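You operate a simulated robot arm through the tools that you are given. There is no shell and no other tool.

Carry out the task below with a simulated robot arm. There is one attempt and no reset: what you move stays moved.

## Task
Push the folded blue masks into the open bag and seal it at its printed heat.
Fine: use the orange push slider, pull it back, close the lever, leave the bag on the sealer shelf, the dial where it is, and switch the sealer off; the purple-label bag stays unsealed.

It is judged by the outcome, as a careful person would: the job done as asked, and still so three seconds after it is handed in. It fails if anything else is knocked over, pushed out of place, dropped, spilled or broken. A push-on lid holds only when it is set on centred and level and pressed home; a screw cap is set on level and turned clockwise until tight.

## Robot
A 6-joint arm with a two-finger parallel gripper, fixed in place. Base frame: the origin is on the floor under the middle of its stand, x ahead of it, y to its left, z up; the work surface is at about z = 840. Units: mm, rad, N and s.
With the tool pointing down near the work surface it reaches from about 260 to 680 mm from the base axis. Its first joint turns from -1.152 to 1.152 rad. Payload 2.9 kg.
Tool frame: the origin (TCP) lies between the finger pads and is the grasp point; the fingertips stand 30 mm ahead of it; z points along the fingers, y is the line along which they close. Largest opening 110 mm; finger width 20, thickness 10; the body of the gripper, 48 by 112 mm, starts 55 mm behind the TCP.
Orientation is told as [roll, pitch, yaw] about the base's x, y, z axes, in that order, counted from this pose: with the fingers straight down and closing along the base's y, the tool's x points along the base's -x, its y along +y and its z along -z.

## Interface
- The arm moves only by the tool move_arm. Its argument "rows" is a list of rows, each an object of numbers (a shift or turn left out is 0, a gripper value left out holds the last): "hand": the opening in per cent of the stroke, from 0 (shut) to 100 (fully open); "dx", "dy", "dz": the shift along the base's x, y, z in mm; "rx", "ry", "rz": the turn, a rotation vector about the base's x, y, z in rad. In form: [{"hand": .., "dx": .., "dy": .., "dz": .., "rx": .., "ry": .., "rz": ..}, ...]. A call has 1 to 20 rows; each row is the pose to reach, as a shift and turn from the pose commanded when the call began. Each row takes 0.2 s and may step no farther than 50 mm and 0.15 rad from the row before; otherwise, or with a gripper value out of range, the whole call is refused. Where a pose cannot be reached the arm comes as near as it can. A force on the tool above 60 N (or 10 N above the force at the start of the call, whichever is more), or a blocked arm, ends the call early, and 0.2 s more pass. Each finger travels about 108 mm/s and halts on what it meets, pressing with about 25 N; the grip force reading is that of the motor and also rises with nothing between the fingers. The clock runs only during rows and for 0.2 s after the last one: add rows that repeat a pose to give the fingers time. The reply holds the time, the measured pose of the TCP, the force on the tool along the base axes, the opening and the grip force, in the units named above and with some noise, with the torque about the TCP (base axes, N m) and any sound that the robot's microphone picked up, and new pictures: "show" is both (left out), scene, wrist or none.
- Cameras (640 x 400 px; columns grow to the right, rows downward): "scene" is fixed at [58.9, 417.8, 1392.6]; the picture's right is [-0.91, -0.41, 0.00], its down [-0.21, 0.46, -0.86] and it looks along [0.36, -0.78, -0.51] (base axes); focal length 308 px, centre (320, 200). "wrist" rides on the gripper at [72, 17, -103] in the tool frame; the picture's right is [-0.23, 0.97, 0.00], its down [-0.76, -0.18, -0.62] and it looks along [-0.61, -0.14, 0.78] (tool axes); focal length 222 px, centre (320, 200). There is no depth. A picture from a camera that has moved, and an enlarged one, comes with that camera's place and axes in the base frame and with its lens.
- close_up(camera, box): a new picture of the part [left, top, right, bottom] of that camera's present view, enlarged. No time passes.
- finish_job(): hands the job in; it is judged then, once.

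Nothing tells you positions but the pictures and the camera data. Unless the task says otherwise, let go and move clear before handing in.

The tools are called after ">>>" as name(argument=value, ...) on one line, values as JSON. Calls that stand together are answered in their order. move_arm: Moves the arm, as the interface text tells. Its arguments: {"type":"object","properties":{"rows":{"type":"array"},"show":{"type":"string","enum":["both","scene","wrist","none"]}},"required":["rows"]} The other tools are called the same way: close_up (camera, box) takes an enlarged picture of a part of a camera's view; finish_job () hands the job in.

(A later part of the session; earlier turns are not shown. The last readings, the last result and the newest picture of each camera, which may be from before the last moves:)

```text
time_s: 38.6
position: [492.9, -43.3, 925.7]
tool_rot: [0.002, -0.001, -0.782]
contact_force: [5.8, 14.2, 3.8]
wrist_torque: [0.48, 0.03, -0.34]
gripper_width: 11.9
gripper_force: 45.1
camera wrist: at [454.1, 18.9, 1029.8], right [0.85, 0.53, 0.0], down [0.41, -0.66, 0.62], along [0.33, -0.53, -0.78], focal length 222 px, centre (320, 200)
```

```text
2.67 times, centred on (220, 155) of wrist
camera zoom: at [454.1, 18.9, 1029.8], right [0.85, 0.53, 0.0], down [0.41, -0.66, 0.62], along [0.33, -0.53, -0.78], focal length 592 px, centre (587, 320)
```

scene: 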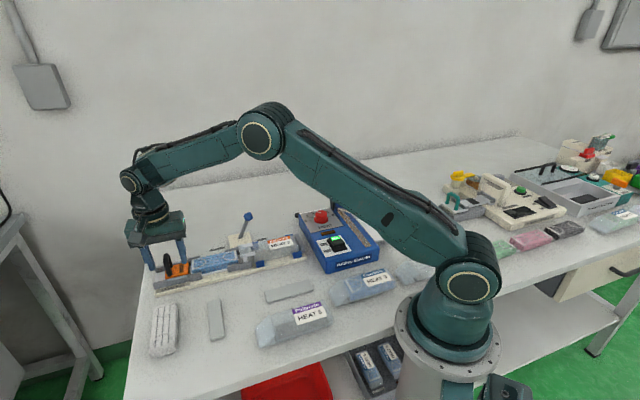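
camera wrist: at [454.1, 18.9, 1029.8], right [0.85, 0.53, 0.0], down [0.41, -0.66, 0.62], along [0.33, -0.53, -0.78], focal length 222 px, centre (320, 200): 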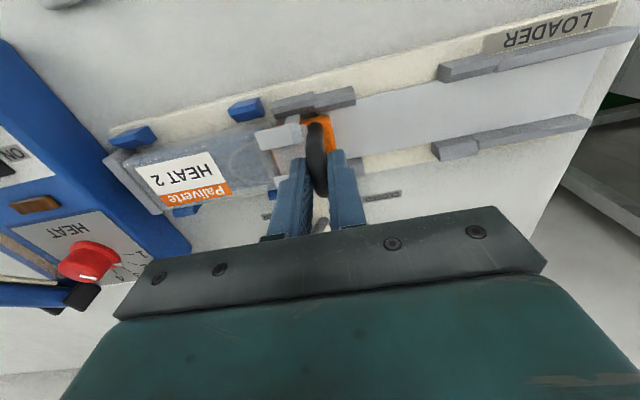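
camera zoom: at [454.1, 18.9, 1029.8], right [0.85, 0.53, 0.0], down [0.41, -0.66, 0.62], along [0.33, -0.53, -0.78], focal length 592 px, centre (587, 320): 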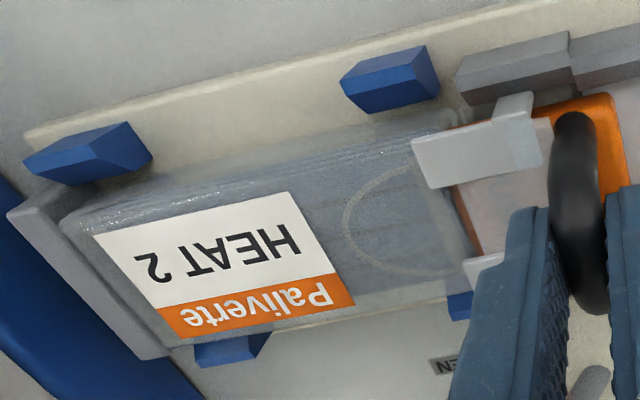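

Resistance of about 14 N shows the masks have reached the bag's end. Now I'll pull the slider back to its start.

>>> move_arm(rows=[{"hand": 0, "dx": 3.5, "dy": 3.5}, {"hand": 0, "dx": 9, "dy": 9}, {"hand": 0, "dx": 16, "dy": 16}, {"hand": 0, "dx": 23, "dy": 23}, {"hand": 0, "dx": 30, "dy": 30}], show="wrist")

>>> close_up(camera="scene", box=[200, 210, 310, 290])

```text
time_s: 39.8
position: [521.3, -15.4, 926.0]
tool_rot: [-0.001, 0.0, -0.784]
contact_force: [-9.8, 8.9, 11.9]
wrist_torque: [-0.23, -0.3, -0.06]
gripper_width: 11.8
gripper_force: 45.5
camera wrist: at [482.5, 46.9, 1029.8], right [0.85, 0.53, 0.0], down [0.41, -0.66, 0.62], along [0.33, -0.53, -0.78], focal length 222 px, centre (320, 200)
```

wrist: 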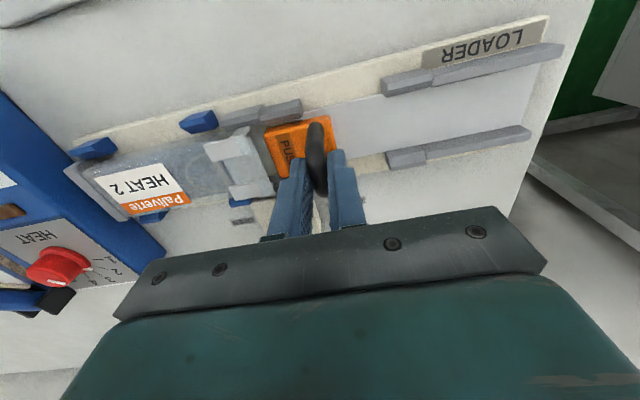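

```text
5.00 times, centred on (255, 250) of scene
camera zoom: at [58.4, 418.1, 1392.6], right [-0.91, -0.41, 0.0], down [-0.21, 0.46, -0.86], along [0.36, -0.78, -0.51], focal length 1541 px, centre (645, -50)
```

zoom: 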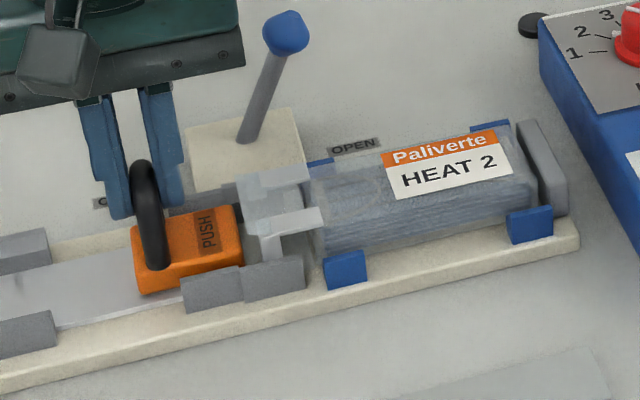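

>>> move_arm(rows=[{"hand": 0, "dx": 7, "dy": 7}, {"hand": 0, "dx": 14, "dy": 14}, {"hand": 0, "dx": 21, "dy": 21}, {"hand": 0, "dx": 28, "dy": 28}, {"hand": 0, "dx": 35, "dy": 35}, {"hand": 0, "dx": 42, "dy": 42}, {"hand": 0, "dx": 49, "dy": 49}, {"hand": 0, "dx": 56, "dy": 56}, {"hand": 0, "dx": 63, "dy": 63}, {"hand": 0, "dx": 70, "dy": 70}, {"hand": 0, "dx": 77, "dy": 77}, {"hand": 0, "dx": 83, "dy": 83}, {"hand": 0, "dx": 83, "dy": 83}], show="wrist")

>>> close_up(camera="scene", box=[140, 200, 310, 310])

```text
time_s: 42.6
position: [604.9, 68.5, 926.1]
tool_rot: [0.003, -0.003, -0.785]
contact_force: [-1.5, 0.4, 10.3]
wrist_torque: [0.74, 0.78, -0.03]
gripper_width: 11.9
gripper_force: 45.5
camera wrist: at [565.5, 130.2, 1029.6], right [0.85, 0.53, 0.0], down [0.41, -0.66, 0.62], along [0.33, -0.53, -0.78], focal length 222 px, centre (320, 200)
```

wrist: 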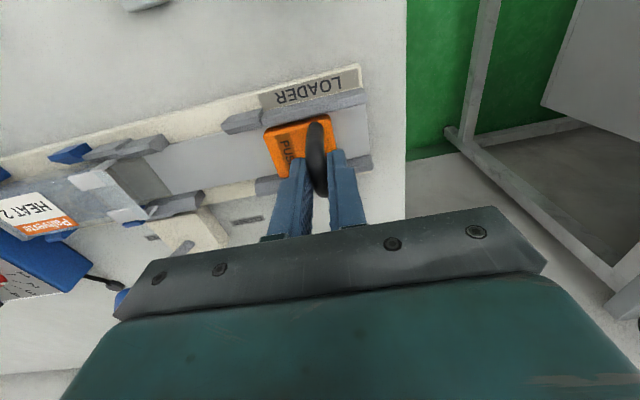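

```text
3.64 times, centred on (225, 255) of scene
camera zoom: at [58.7, 417.8, 1392.6], right [-0.91, -0.41, 0.0], down [-0.21, 0.46, -0.86], along [0.36, -0.78, -0.51], focal length 1121 px, centre (666, 0)
```

zoom: 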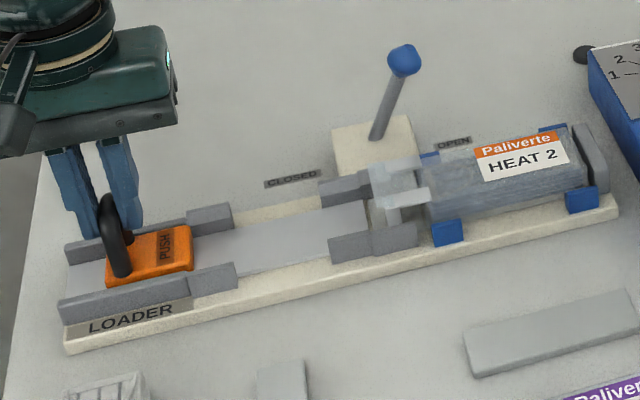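

The slider is back at its start position. I'll release it, rise, and move above the loader lever.

>>> move_arm(rows=[{"hand": 30}, {"hand": 30}, {"hand": 30, "dz": 20}, {"hand": 45, "dz": 65}, {"hand": 45, "dx": -15, "dy": -42, "dz": 75}, {"hand": 45, "dx": -30, "dy": -85, "dz": 75}, {"hand": 45, "dx": -48, "dy": -128, "dz": 75}, {"hand": 45, "dx": -66, "dy": -165, "dz": 75}, {"hand": 45, "dx": -82, "dy": -195, "dz": 75}, {"hand": 45, "dx": -82, "dy": -195, "dz": 75}])

>>> close_up(camera="wrist", box=[200, 40, 440, 220])

>>> close_up(camera="scene", box=[200, 170, 310, 280])

>>> close_up(camera="scene", box=[140, 230, 240, 310])

```text
time_s: 44.8
position: [520.5, -127.0, 1001.7]
tool_rot: [0.0, -0.001, -0.783]
contact_force: [-1.1, 0.2, -0.5]
wrist_torque: [-0.04, -0.02, 0.0]
gripper_width: 49.7
gripper_force: 0.0
camera wrist: at [481.8, -65.4, 1105.4], right [0.85, 0.53, 0.0], down [0.41, -0.66, 0.62], along [0.33, -0.53, -0.78], focal length 222 px, centre (320, 200)
```

scene: 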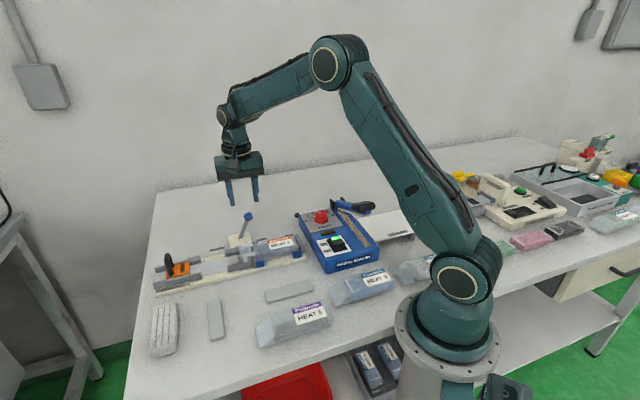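
wrist: 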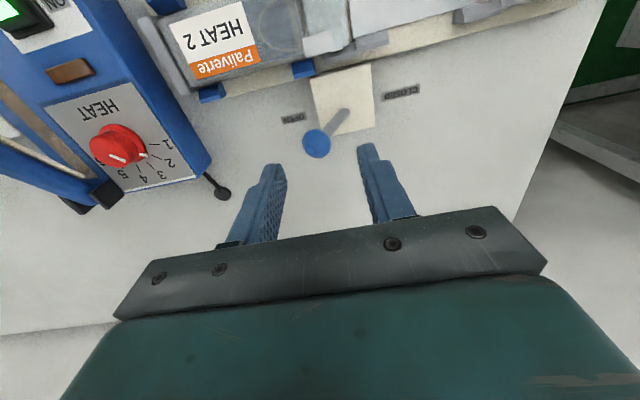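

```text
2.22 times, centred on (320, 130) of wrist
camera zoom: at [481.8, -65.4, 1105.4], right [0.85, 0.53, 0.0], down [0.41, -0.66, 0.62], along [0.33, -0.53, -0.78], focal length 494 px, centre (320, 356)
```

zoom: 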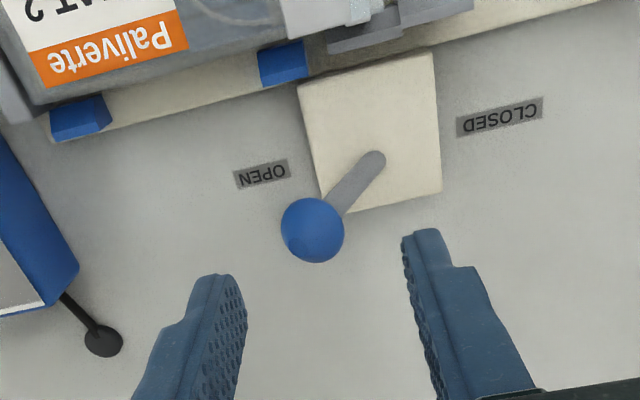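

```text
3.64 times, centred on (255, 225) of scene
camera zoom: at [58.9, 417.8, 1392.6], right [-0.91, -0.41, 0.0], down [-0.21, 0.46, -0.86], along [0.36, -0.78, -0.51], focal length 1121 px, centre (556, 109)
```

zoom: 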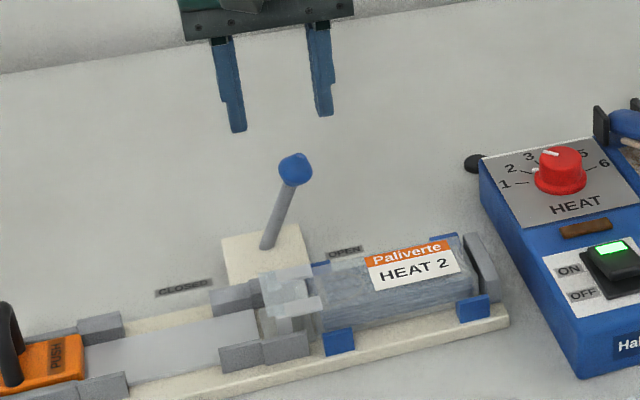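

```text
5.00 times, centred on (190, 270) of scene
camera zoom: at [58.9, 417.8, 1392.6], right [-0.91, -0.41, 0.0], down [-0.21, 0.46, -0.86], along [0.36, -0.78, -0.51], focal length 1541 px, centre (970, -150)
```

zoom: 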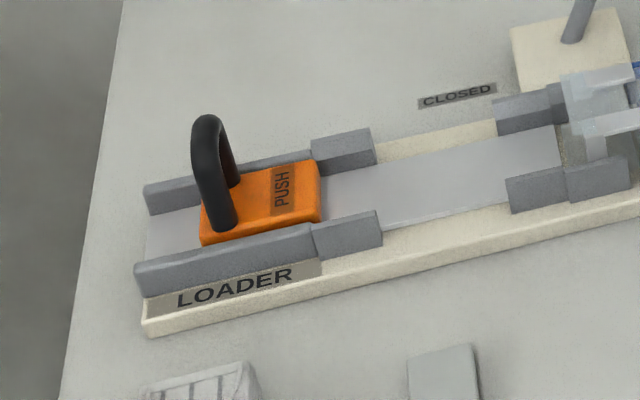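

The slider rests flat at its start. The lever ball is at about (521, -134, 929), leaning to OPEN. I'll straddle the ball with the fingers and then sweep it toward CLOSED.

>>> move_arm(rows=[{"hand": 45, "dx": 0.3, "dy": -5.7, "dz": -25}, {"hand": 45, "dx": 0.3, "dy": -5.7, "dz": -59}, {"hand": 45, "dx": 0.3, "dy": -5.7, "dz": -59}])

>>> close_up(camera="wrist", box=[200, 80, 440, 240])

>>> close_up(camera="scene", box=[200, 170, 310, 280])

```text
time_s: 45.6
position: [521.1, -131.6, 943.1]
tool_rot: [0.0, 0.0, -0.784]
contact_force: [0.4, 0.1, 1.1]
wrist_torque: [0.03, 0.06, 0.05]
gripper_width: 49.6
gripper_force: 0.0
camera wrist: at [483.6, -70.4, 1046.2], right [0.85, 0.53, 0.0], down [0.41, -0.66, 0.62], along [0.33, -0.53, -0.78], focal length 222 px, centre (320, 200)
```

scene: 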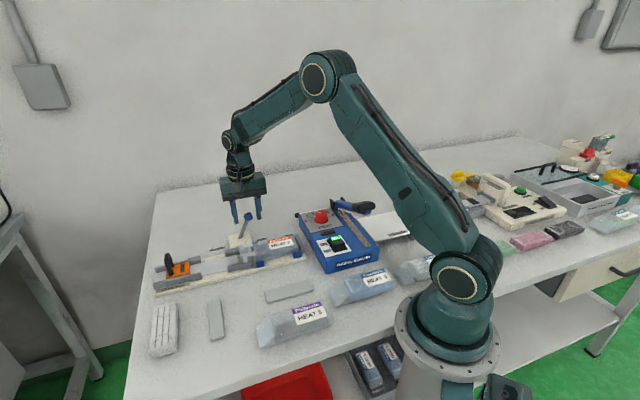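
wrist: 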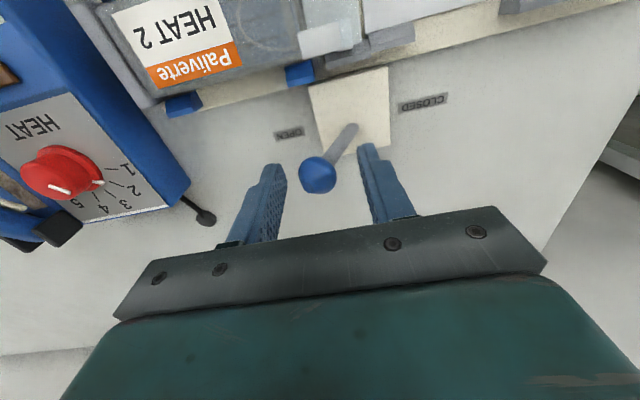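

```text
2.50 times, centred on (320, 160) of wrist
camera zoom: at [483.6, -70.4, 1046.2], right [0.85, 0.53, 0.0], down [0.41, -0.66, 0.62], along [0.33, -0.53, -0.78], focal length 555 px, centre (320, 300)
```

zoom: 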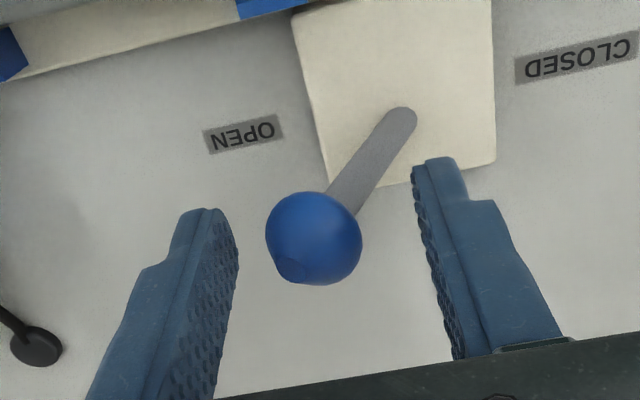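

```text
3.64 times, centred on (255, 225) of scene
camera zoom: at [58.9, 417.8, 1392.6], right [-0.91, -0.41, 0.0], down [-0.21, 0.46, -0.86], along [0.36, -0.78, -0.51], focal length 1121 px, centre (556, 109)
```

zoom: 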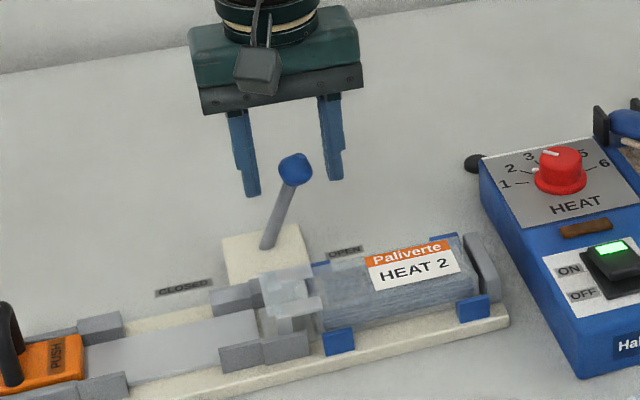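

The ball is centred between the fingers. I'll narrow the hand and sweep along the loader axis toward CLOSED.

>>> move_arm(rows=[{"hand": 32}, {"hand": 32, "dx": 4.5, "dy": 4.5}, {"hand": 32, "dx": 9, "dy": 9}, {"hand": 32, "dx": 13.5, "dy": 13.5}, {"hand": 32, "dx": 18, "dy": 18}, {"hand": 32, "dx": 22.5, "dy": 22.5}, {"hand": 32, "dx": 27, "dy": 27}, {"hand": 32, "dx": 31.5, "dy": 31.5}, {"hand": 32, "dx": 31.5, "dy": 31.5}])

>>> close_up(camera="wrist", box=[140, 20, 440, 240])

>>> close_up(camera="scene", box=[200, 170, 310, 280])

```text
time_s: 47.6
position: [555.4, -101.5, 942.8]
tool_rot: [0.0, -0.001, -0.783]
contact_force: [-0.3, 0.3, -0.1]
wrist_torque: [0.04, 0.01, 0.0]
gripper_width: 35.7
gripper_force: 0.6
camera wrist: at [515.7, -39.3, 1045.9], right [0.85, 0.53, 0.0], down [0.41, -0.66, 0.62], along [0.33, -0.53, -0.78], focal length 222 px, centre (320, 200)
```

scene: 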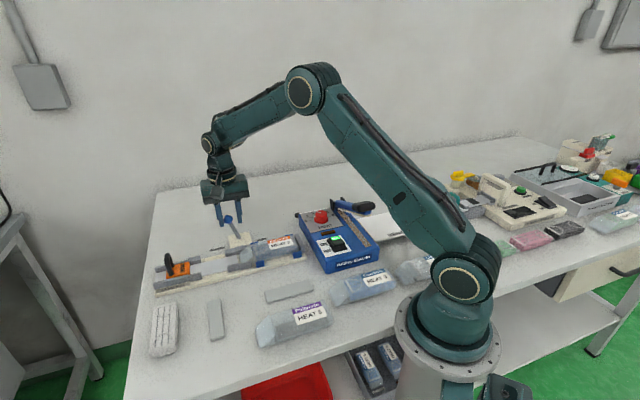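
wrist: 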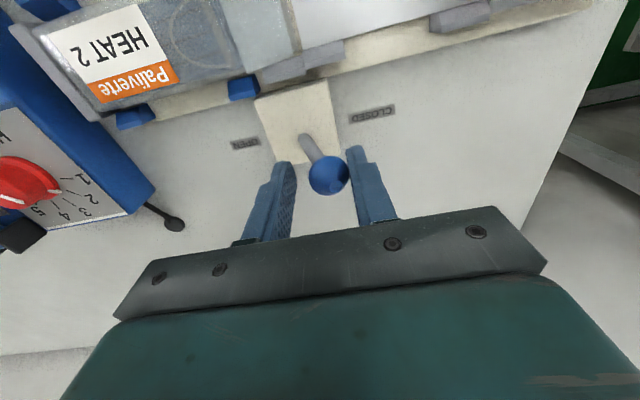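

```text
1.82 times, centred on (290, 130) of wrist
camera zoom: at [515.7, -39.3, 1045.9], right [0.85, 0.53, 0.0], down [0.41, -0.66, 0.62], along [0.33, -0.53, -0.78], focal length 404 px, centre (374, 327)
```

zoom: 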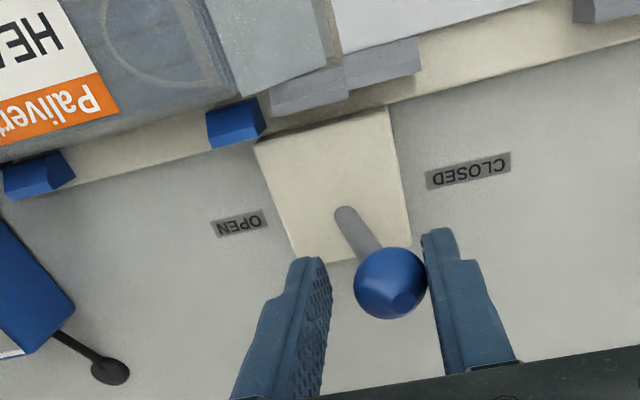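

```text
3.64 times, centred on (255, 225) of scene
camera zoom: at [58.9, 417.8, 1392.6], right [-0.91, -0.41, 0.0], down [-0.21, 0.46, -0.86], along [0.36, -0.78, -0.51], focal length 1121 px, centre (556, 109)
```

zoom: 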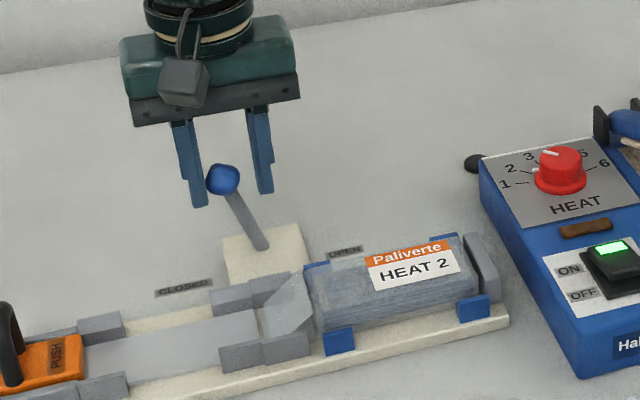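

The lever snapped over toward CLOSED, the jaw tabs folded away and the mouth is flattened. I'll nudge a bit further to make sure it rests at its stop.

>>> move_arm(rows=[{"hand": 32, "dx": 4, "dy": 4}, {"hand": 32, "dx": 8, "dy": 8}, {"hand": 32, "dx": 11, "dy": 11}, {"hand": 32, "dx": 11, "dy": 11}])

>>> close_up(camera="wrist", box=[140, 20, 440, 240])

>>> close_up(camera="scene", box=[200, 190, 310, 290])

```text
time_s: 48.6
position: [565.8, -89.8, 942.5]
tool_rot: [0.001, 0.001, -0.787]
contact_force: [-0.2, 0.1, 0.3]
wrist_torque: [0.03, -0.01, 0.03]
gripper_width: 35.2
gripper_force: 0.1
camera wrist: at [526.9, -28.0, 1045.5], right [0.85, 0.53, 0.0], down [0.41, -0.66, 0.62], along [0.33, -0.53, -0.78], focal length 222 px, centre (320, 200)
```

scene: 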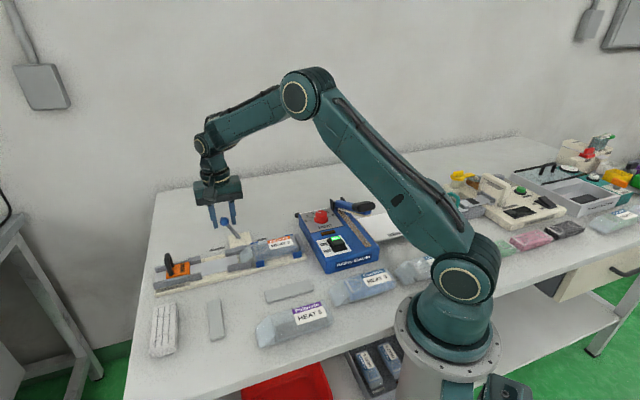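
wrist: 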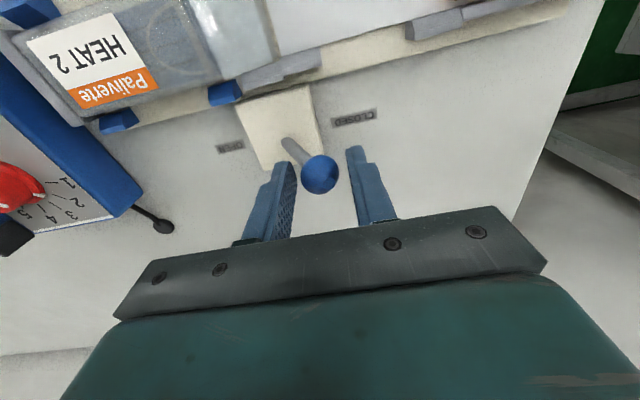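

```text
1.82 times, centred on (290, 130) of wrist
camera zoom: at [526.9, -28.0, 1045.5], right [0.85, 0.53, 0.0], down [0.41, -0.66, 0.62], along [0.33, -0.53, -0.78], focal length 404 px, centre (374, 327)
```

zoom: 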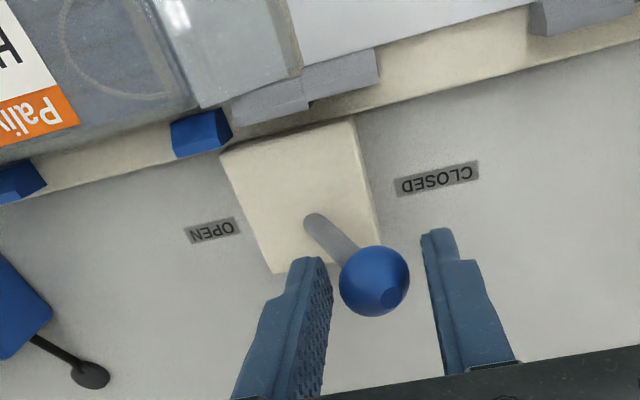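

```text
4.00 times, centred on (255, 240) of scene
camera zoom: at [58.9, 417.8, 1392.6], right [-0.91, -0.41, 0.0], down [-0.21, 0.46, -0.86], along [0.36, -0.78, -0.51], focal length 1233 px, centre (580, 40)
```

zoom: 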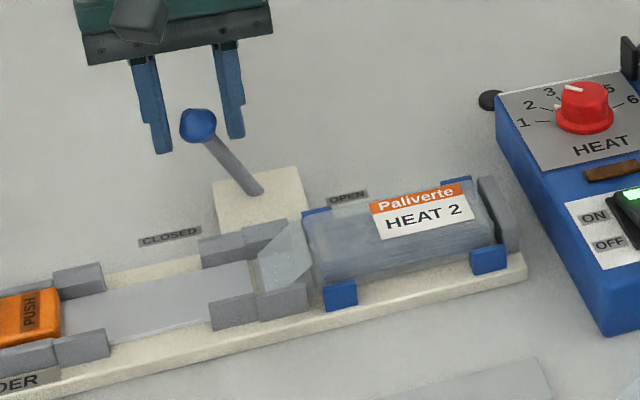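

The lever now rests at its CLOSED stop. I'll open, rise, and turn to look straight down along the bag before gripping it.

>>> move_arm(rows=[{"hand": 45}, {"hand": 45, "dz": 10}, {"hand": 60, "dz": 50}, {"hand": 70, "dx": -10, "dy": -2, "dz": 75, "rz": 0.13}, {"hand": 70, "dx": -24, "dy": -4, "dz": 80, "rz": 0.27}, {"hand": 70, "dx": -38, "dy": -6, "dz": 80, "rz": 0.41}, {"hand": 70, "dx": -52, "dy": -8, "dz": 80, "rz": 0.55}, {"hand": 70, "dx": -66, "dy": -10, "dz": 80, "rz": 0.69}, {"hand": 70, "dx": -80, "dy": -12, "dz": 80, "rz": 0.83}, {"hand": 70, "dx": -94, "dy": -14, "dz": 80, "rz": 0.97}, {"hand": 70, "dx": -108, "dy": -16, "dz": 80, "rz": 1.11}, {"hand": 70, "dx": -122, "dy": -18, "dz": 80, "rz": 1.25}, {"hand": 70, "dx": -136, "dy": -20, "dz": 80, "rz": 1.39}, {"hand": 70, "dx": -138, "dy": -20, "dz": 80, "rz": 1.5}, {"hand": 70, "dx": -138, "dy": -20, "dz": 80, "rz": 1.571}, {"hand": 70, "dx": -138, "dy": -20, "dz": 80, "rz": 1.571}])

>>> close_up(camera="wrist", box=[200, 0, 440, 160])

>>> close_up(camera="scene", box=[200, 190, 310, 290])

```text
time_s: 52.0
position: [428.3, -109.0, 1023.1]
tool_rot: [0.0, 0.0, 0.786]
contact_force: [0.2, 0.4, 0.7]
wrist_torque: [0.01, 0.03, 0.03]
gripper_width: 76.8
gripper_force: 0.0
camera wrist: at [365.3, -150.3, 1125.5], right [-0.53, 0.85, 0.0], down [0.66, 0.41, 0.62], along [0.53, 0.33, -0.78], focal length 222 px, centre (320, 200)
```

scene: 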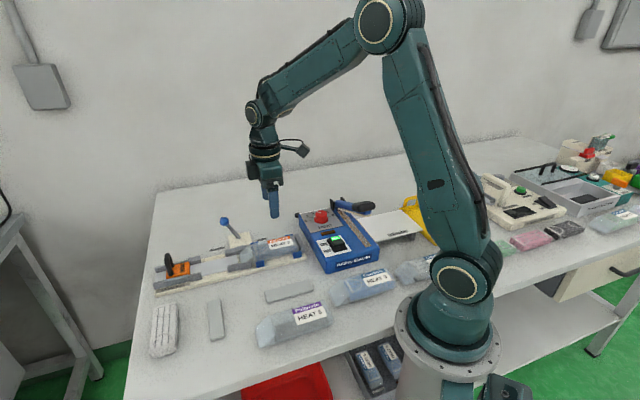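
wrist: 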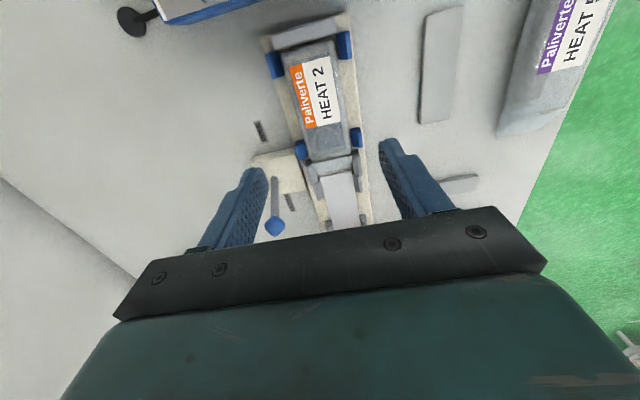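

```text
2.50 times, centred on (320, 80) of wrist
camera zoom: at [365.3, -150.3, 1125.5], right [-0.53, 0.85, 0.0], down [0.66, 0.41, 0.62], along [0.53, 0.33, -0.78], focal length 555 px, centre (320, 500)
```

zoom: 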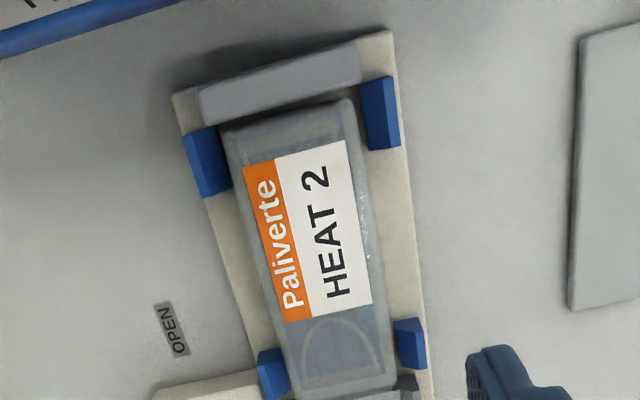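

```text
4.00 times, centred on (255, 240) of scene
camera zoom: at [58.9, 417.8, 1392.6], right [-0.91, -0.41, 0.0], down [-0.21, 0.46, -0.86], along [0.36, -0.78, -0.51], focal length 1233 px, centre (580, 40)
```

zoom: 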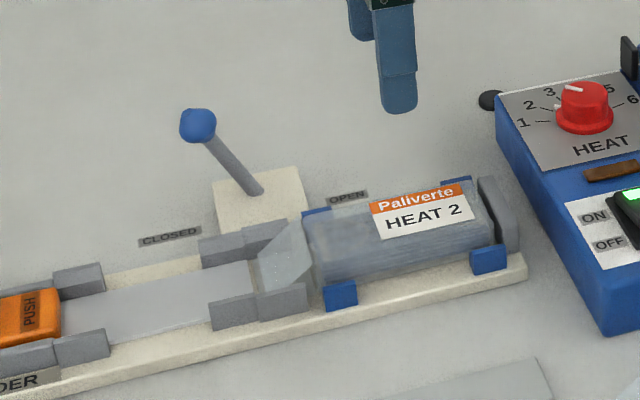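

>>> close_up(camera="wrist", box=[260, 20, 380, 110])

>>> close_up(camera="wrist", box=[280, 100, 400, 200])

>>> close_up(camera="scene", box=[245, 225, 305, 275])

```text
4.44 times, centred on (320, 65) of wrist
camera zoom: at [365.3, -150.3, 1125.5], right [-0.53, 0.85, 0.0], down [0.66, 0.41, 0.62], along [0.53, 0.33, -0.78], focal length 987 px, centre (320, 800)
```

zoom: 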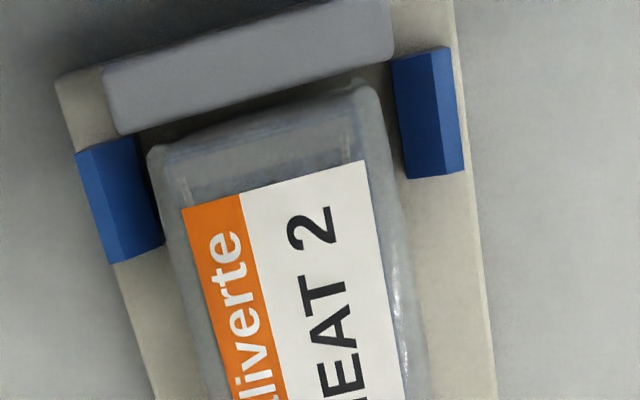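

```text
4.00 times, centred on (340, 150) of wrist
camera zoom: at [365.3, -150.3, 1125.5], right [-0.53, 0.85, 0.0], down [0.66, 0.41, 0.62], along [0.53, 0.33, -0.78], focal length 888 px, centre (240, 400)
```

zoom: 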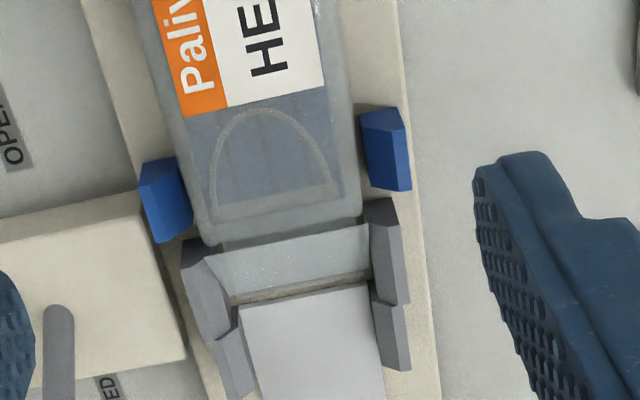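

```text
8.00 times, centred on (275, 250) of scene
camera zoom: at [58.9, 417.8, 1392.6], right [-0.91, -0.41, 0.0], down [-0.21, 0.46, -0.86], along [0.36, -0.78, -0.51], focal length 2465 px, centre (680, -200)
```

zoom: 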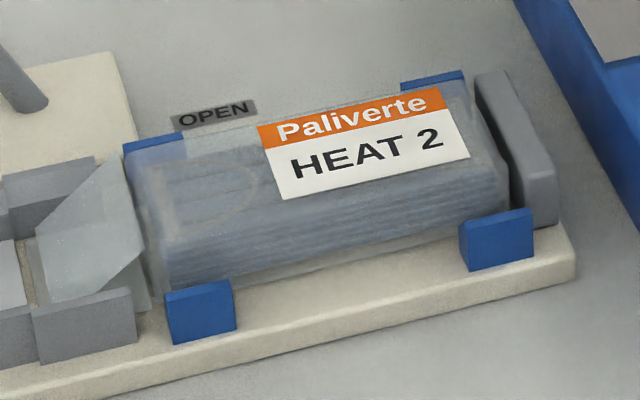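

The masks sit fully inside the bag, the film mouth is flat from s≈287 to 313, and the bag is about 51 mm wide. I'll descend, straddle the bag body between the blue guides, and grip.

>>> move_arm(rows=[{"hand": 70, "dz": -45}, {"hand": 70, "dz": -90}, {"hand": 70, "dz": -115}, {"hand": 70, "dz": -115}])

>>> close_up(camera="wrist", box=[200, 60, 440, 240])

>>> close_up(camera="scene", box=[220, 190, 310, 280])

```text
time_s: 53.0
position: [427.1, -109.1, 906.1]
tool_rot: [0.0, 0.0, 0.786]
contact_force: [0.2, -0.1, -0.3]
wrist_torque: [0.03, 0.02, 0.01]
gripper_width: 77.2
gripper_force: 0.1
camera wrist: at [364.1, -149.8, 1009.0], right [-0.53, 0.85, 0.0], down [0.66, 0.41, 0.62], along [0.53, 0.33, -0.78], focal length 222 px, centre (320, 200)
```

scene: 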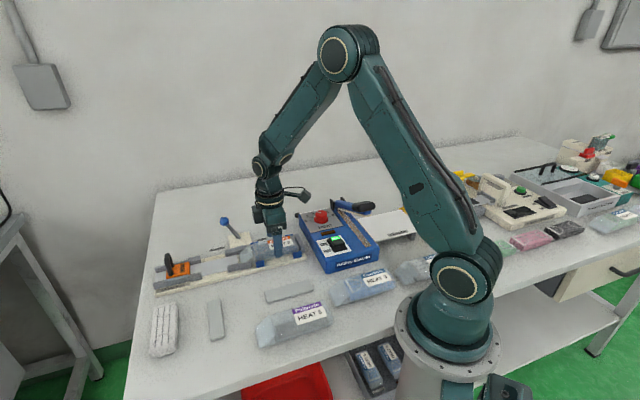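
wrist: 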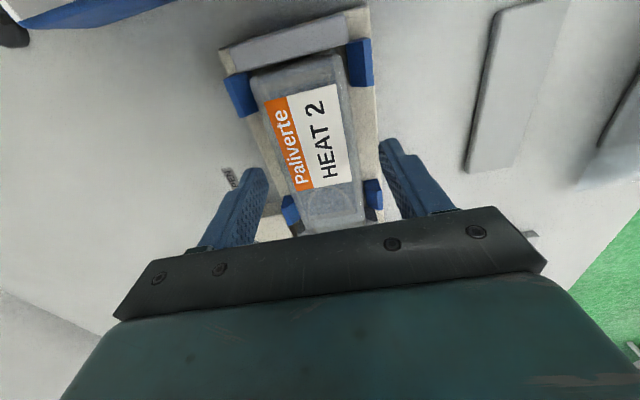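

```text
2.22 times, centred on (320, 150) of wrist
camera zoom: at [364.1, -149.8, 1009.0], right [-0.53, 0.85, 0.0], down [0.66, 0.41, 0.62], along [0.53, 0.33, -0.78], focal length 494 px, centre (320, 311)
```

zoom: 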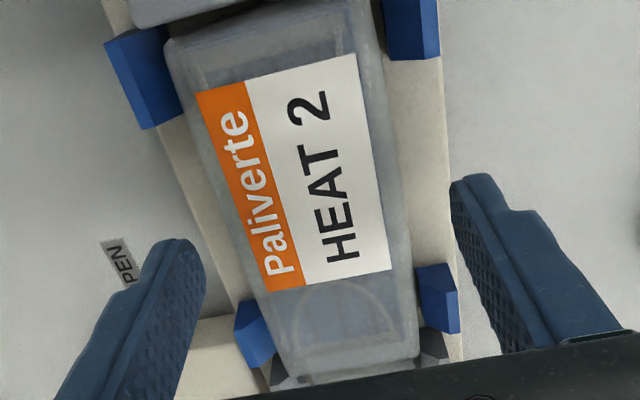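

```text
4.44 times, centred on (265, 235) of scene
camera zoom: at [58.9, 417.8, 1392.6], right [-0.91, -0.41, 0.0], down [-0.21, 0.46, -0.86], along [0.36, -0.78, -0.51], focal length 1370 px, centre (564, 44)
```

zoom: 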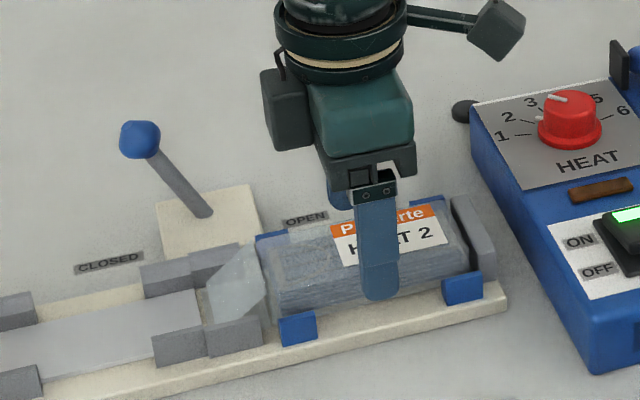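

The fingers are clear of the blue guides on both sides. I'll descend the last 17 mm and close on the bag.

>>> move_arm(rows=[{"hand": 70, "dz": -10}, {"hand": 70, "dz": -17}, {"hand": 70, "dz": -17}, {"hand": 35, "dz": -17}, {"hand": 25, "dz": -17}, {"hand": 25, "dz": -17}, {"hand": 25, "dz": -17}])

>>> close_up(camera="wrist", box=[200, 60, 440, 240])

>>> close_up(camera="scene", box=[220, 190, 310, 280])

```text
time_s: 54.6
position: [427.7, -108.5, 889.5]
tool_rot: [-0.001, 0.0, 0.786]
contact_force: [0.6, 0.0, -0.4]
wrist_torque: [0.01, -0.02, 0.0]
gripper_width: 55.0
gripper_force: 24.8
camera wrist: at [364.8, -149.5, 992.9], right [-0.53, 0.85, 0.0], down [0.66, 0.41, 0.62], along [0.53, 0.33, -0.78], focal length 222 px, centre (320, 200)
```

scene: 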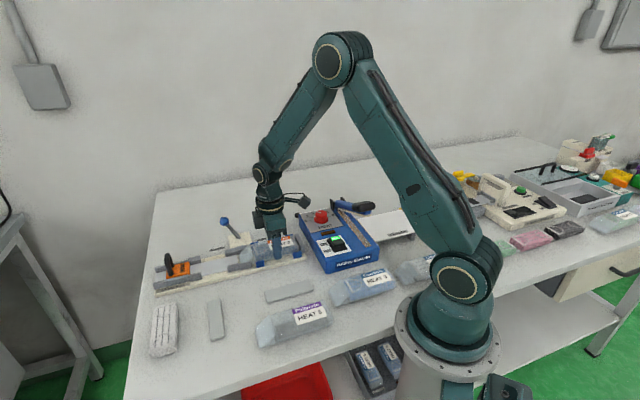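
wrist: 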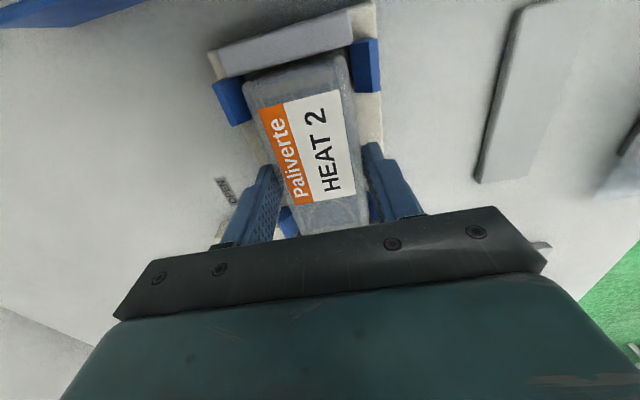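

```text
2.22 times, centred on (320, 150) of wrist
camera zoom: at [364.8, -149.5, 992.9], right [-0.53, 0.85, 0.0], down [0.66, 0.41, 0.62], along [0.53, 0.33, -0.78], focal length 494 px, centre (320, 311)
```

zoom: 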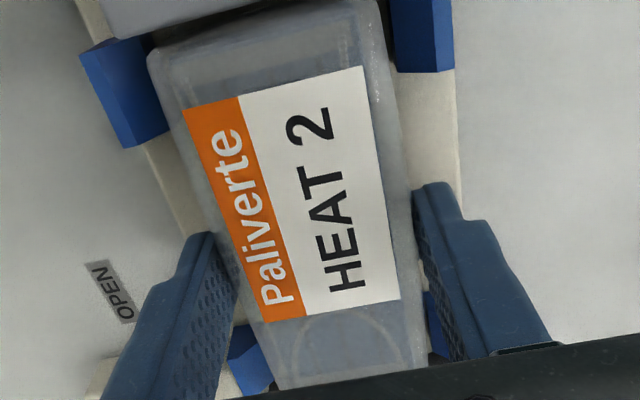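

```text
4.44 times, centred on (265, 235) of scene
camera zoom: at [58.9, 417.8, 1392.6], right [-0.91, -0.41, 0.0], down [-0.21, 0.46, -0.86], along [0.36, -0.78, -0.51], focal length 1370 px, centre (564, 44)
```

zoom: 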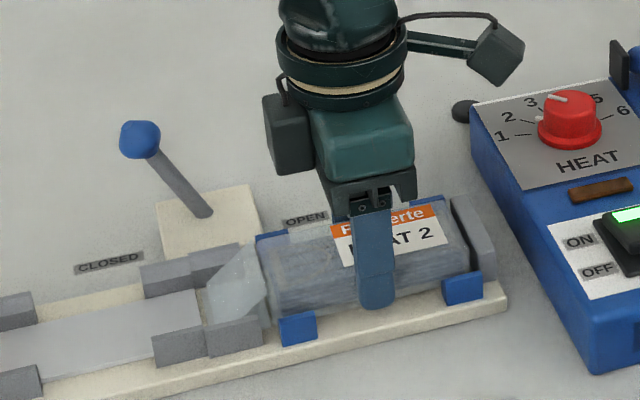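

The bag is gripped at 55 mm. I'll lift slowly first and check that it comes away cleanly.

>>> move_arm(rows=[{"hand": 25, "dz": 5}, {"hand": 25, "dz": 15}, {"hand": 25, "dz": 30}, {"hand": 25, "dz": 45}, {"hand": 25, "dz": 45}])

>>> close_up(camera="scene", box=[210, 180, 310, 290])

```text
time_s: 55.8
position: [427.4, -109.1, 935.8]
tool_rot: [0.001, 0.0, 0.786]
contact_force: [-0.5, -0.5, -0.7]
wrist_torque: [0.03, -0.01, 0.03]
gripper_width: 55.0
gripper_force: 25.1
camera wrist: at [365.4, -149.9, 1039.1], right [-0.53, 0.85, 0.0], down [0.66, 0.41, 0.62], along [0.53, 0.33, -0.78], focal length 222 px, centre (320, 200)
```

scene: 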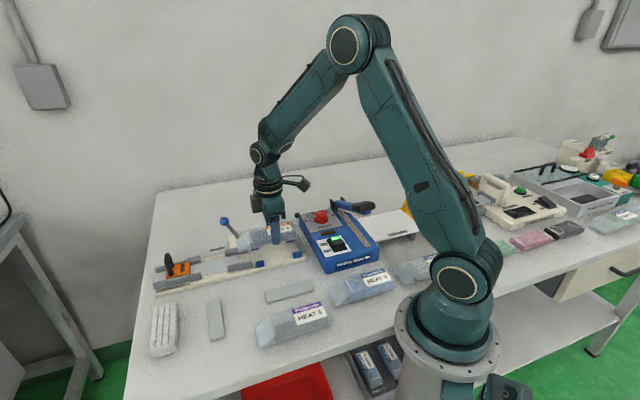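
wrist: 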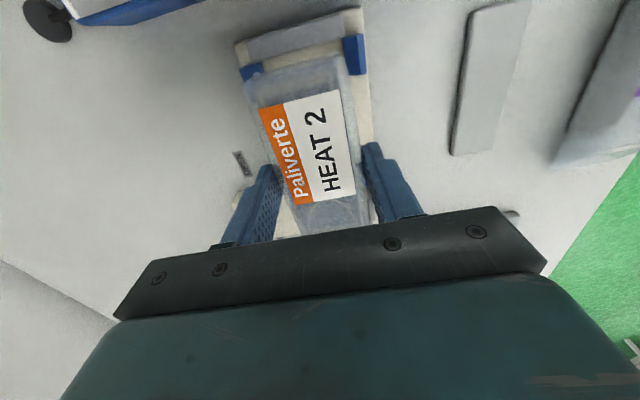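

```text
3.64 times, centred on (260, 235) of scene
camera zoom: at [58.9, 417.8, 1392.6], right [-0.91, -0.41, 0.0], down [-0.21, 0.46, -0.86], along [0.36, -0.78, -0.51], focal length 1121 px, centre (538, 73)
```

zoom: 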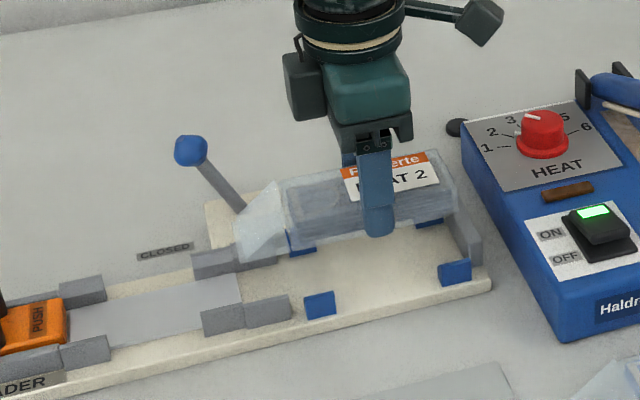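

The bag lifts with the masks inside. I'll raise it well above the sealer handle and carry it round to over the sealer shelf.

>>> move_arm(rows=[{"hand": 25, "dz": 45}, {"hand": 25, "dz": 90}, {"hand": 25, "dz": 135}, {"hand": 25, "dx": -8, "dy": -8, "dz": 160}, {"hand": 25, "dx": -40, "dy": -36, "dz": 165}, {"hand": 25, "dx": -74, "dy": -66, "dz": 165}, {"hand": 25, "dx": -108, "dy": -97, "dz": 165}, {"hand": 25, "dx": -142, "dy": -127, "dz": 165}, {"hand": 25, "dx": -176, "dy": -156, "dz": 165}, {"hand": 25, "dx": -208, "dy": -184, "dz": 165}, {"hand": 25, "dx": -236, "dy": -207, "dz": 165}, {"hand": 25, "dx": -236, "dy": -207, "dz": 165}])

>>> close_up(camera="scene", box=[280, 130, 460, 290])

>>> close_up(camera="wrist", box=[140, 0, 480, 220])

```text
time_s: 58.4
position: [193.3, -319.4, 1100.9]
tool_rot: [-0.001, 0.0, 0.787]
contact_force: [0.1, -0.5, 0.0]
wrist_torque: [0.0, 0.01, 0.01]
gripper_width: 54.6
gripper_force: 25.0
camera wrist: at [130.2, -359.6, 1204.9], right [-0.53, 0.85, 0.0], down [0.66, 0.41, 0.62], along [0.53, 0.33, -0.78], focal length 222 px, centre (320, 200)
```

scene: 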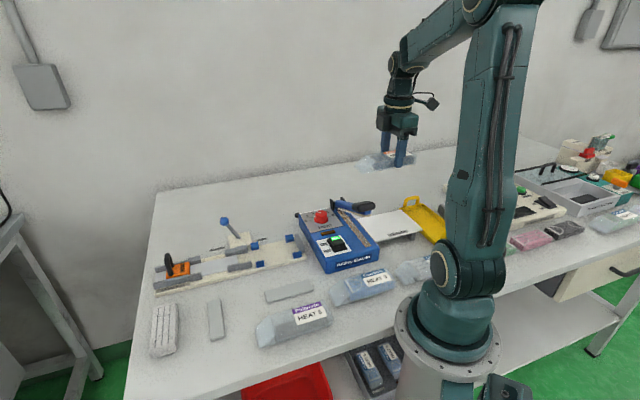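
wrist: 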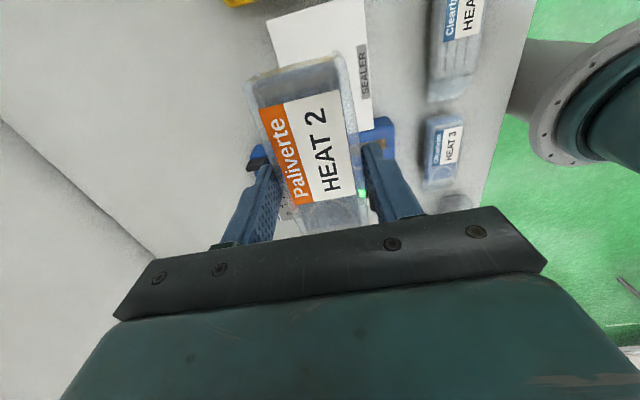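

```text
2.50 times, centred on (370, 210) of scene
camera zoom: at [58.9, 417.8, 1392.6], right [-0.91, -0.41, 0.0], down [-0.21, 0.46, -0.86], along [0.36, -0.78, -0.51], focal length 770 px, centre (195, 175)
```

zoom: 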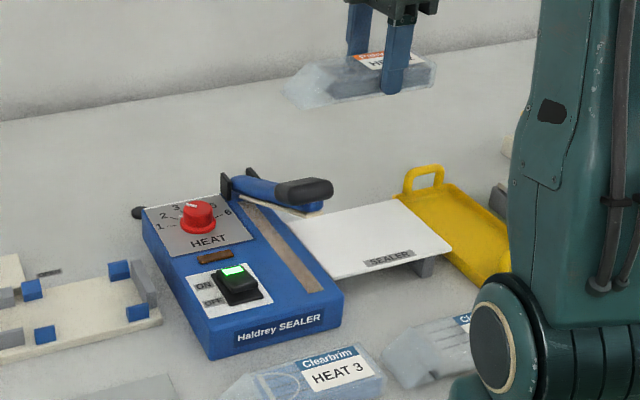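

```text
1.82 times, centred on (310, 110) of wrist
camera zoom: at [130.2, -359.6, 1204.9], right [-0.53, 0.85, 0.0], down [0.66, 0.41, 0.62], along [0.53, 0.33, -0.78], focal length 404 px, centre (338, 364)
```

zoom: 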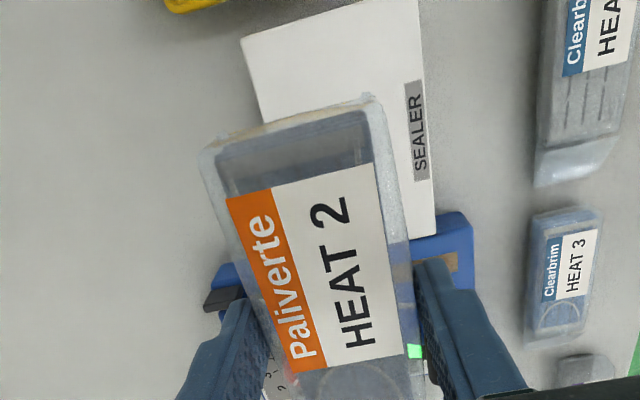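

The shelf spans about n=296–406 and its top is near z≈884. I'll move the bag back clear of the raised arm, then lower it over the shelf.

>>> move_arm(rows=[{"hand": 25, "dx": -27, "dy": -12.4}, {"hand": 25, "dx": -27, "dy": -12.4, "dz": -40}, {"hand": 25, "dx": -27, "dy": -12.4, "dz": -80}, {"hand": 25, "dx": -27, "dy": -12.4, "dz": -120}, {"hand": 25, "dx": -27, "dy": -12.4, "dz": -150}, {"hand": 25, "dx": -27, "dy": -12.4, "dz": -150}])

>>> close_up(camera="scene", box=[310, 170, 460, 280])

>>> close_up(camera="wrist", box=[140, 0, 480, 220])

```text
time_s: 59.8
position: [163.4, -329.9, 949.1]
tool_rot: [0.002, -0.001, 0.784]
contact_force: [0.3, 0.0, -0.2]
wrist_torque: [0.06, 0.01, 0.01]
gripper_width: 55.1
gripper_force: 24.9
camera wrist: at [101.8, -370.5, 1052.1], right [-0.53, 0.85, 0.0], down [0.66, 0.41, 0.62], along [0.53, 0.33, -0.78], focal length 222 px, centre (320, 200)
```

scene: 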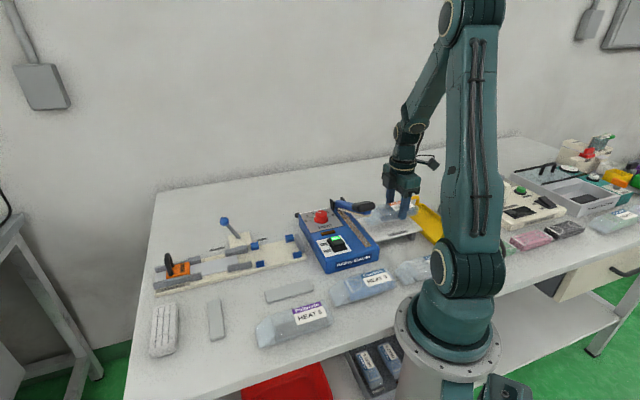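
wrist: 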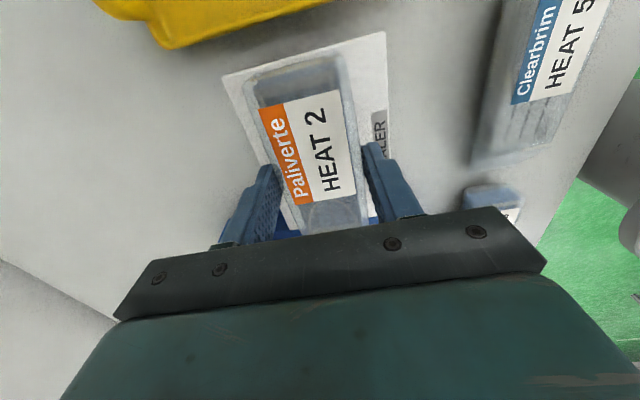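

```text
3.64 times, centred on (385, 225) of scene
camera zoom: at [58.9, 417.8, 1392.6], right [-0.91, -0.41, 0.0], down [-0.21, 0.46, -0.86], along [0.36, -0.78, -0.51], focal length 1121 px, centre (84, 109)
```

zoom: 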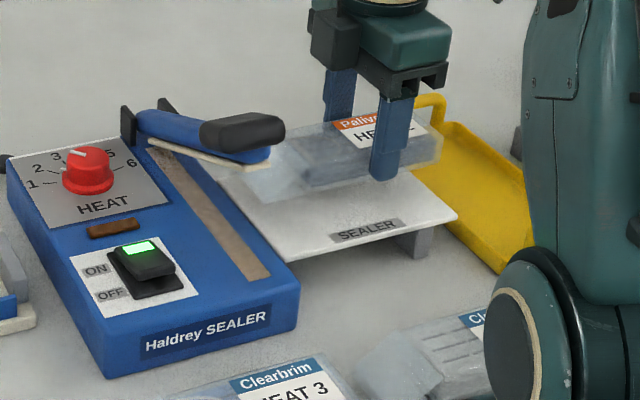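

```text
1.82 times, centred on (310, 110) of wrist
camera zoom: at [101.8, -370.5, 1052.1], right [-0.53, 0.85, 0.0], down [0.66, 0.41, 0.62], along [0.53, 0.33, -0.78], focal length 404 px, centre (338, 364)
```

zoom: 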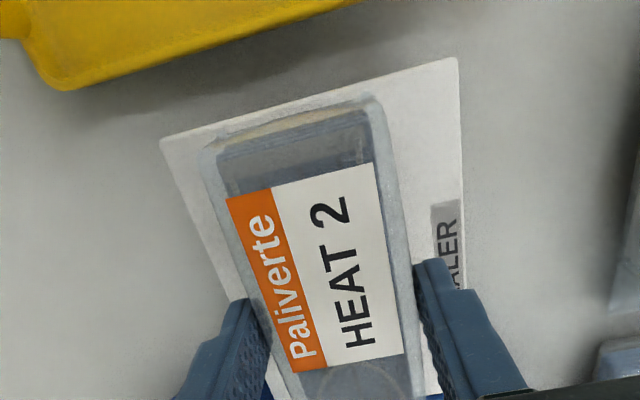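

>>> move_arm(rows=[{"hand": 25, "dz": -10}, {"hand": 25, "dz": -17}, {"hand": 25, "dz": -20}, {"hand": 25, "dz": -20}], show="none")

>>> close_up(camera="scene", box=[310, 170, 460, 280])

>>> close_up(camera="wrist", box=[200, 40, 420, 240])

```text
time_s: 60.8
position: [164.0, -329.1, 929.0]
tool_rot: [0.001, 0.001, 0.785]
contact_force: [-0.2, -0.6, 0.1]
wrist_torque: [-0.02, 0.0, 0.0]
gripper_width: 54.8
gripper_force: 25.2
```

```text
3.64 times, centred on (385, 225) of scene
camera zoom: at [58.9, 417.8, 1392.6], right [-0.91, -0.41, 0.0], down [-0.21, 0.46, -0.86], along [0.36, -0.78, -0.51], focal length 1121 px, centre (84, 109)
```

zoom: 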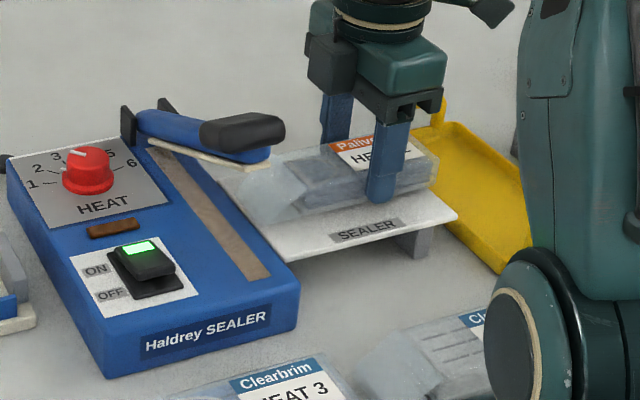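

```text
2.00 times, centred on (310, 140) of wrist
camera zoom: at [101.7, -369.4, 1032.6], right [-0.53, 0.85, 0.0], down [0.66, 0.41, 0.62], along [0.53, 0.33, -0.78], focal length 444 px, centre (340, 320)
```

zoom: 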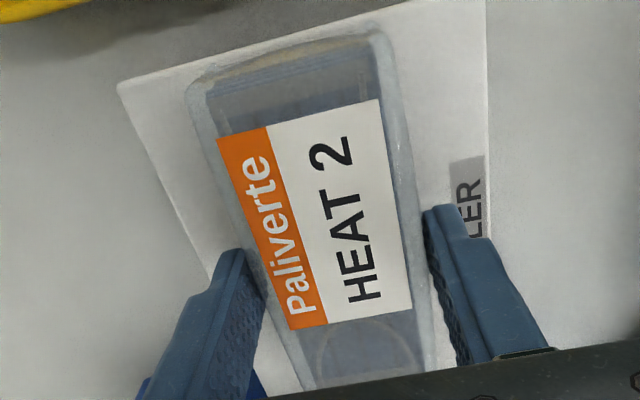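

>>> move_arm(rows=[{"hand": 25, "dz": -1.5}, {"hand": 25, "dz": -3}, {"hand": 25, "dz": -4.5}, {"hand": 25, "dz": -4.5}], show="none")

```text
time_s: 61.8
position: [165.5, -327.6, 925.2]
tool_rot: [0.0, 0.0, 0.784]
contact_force: [-0.5, -0.6, 0.3]
wrist_torque: [-0.01, -0.01, 0.01]
gripper_width: 54.9
gripper_force: 25.4
```

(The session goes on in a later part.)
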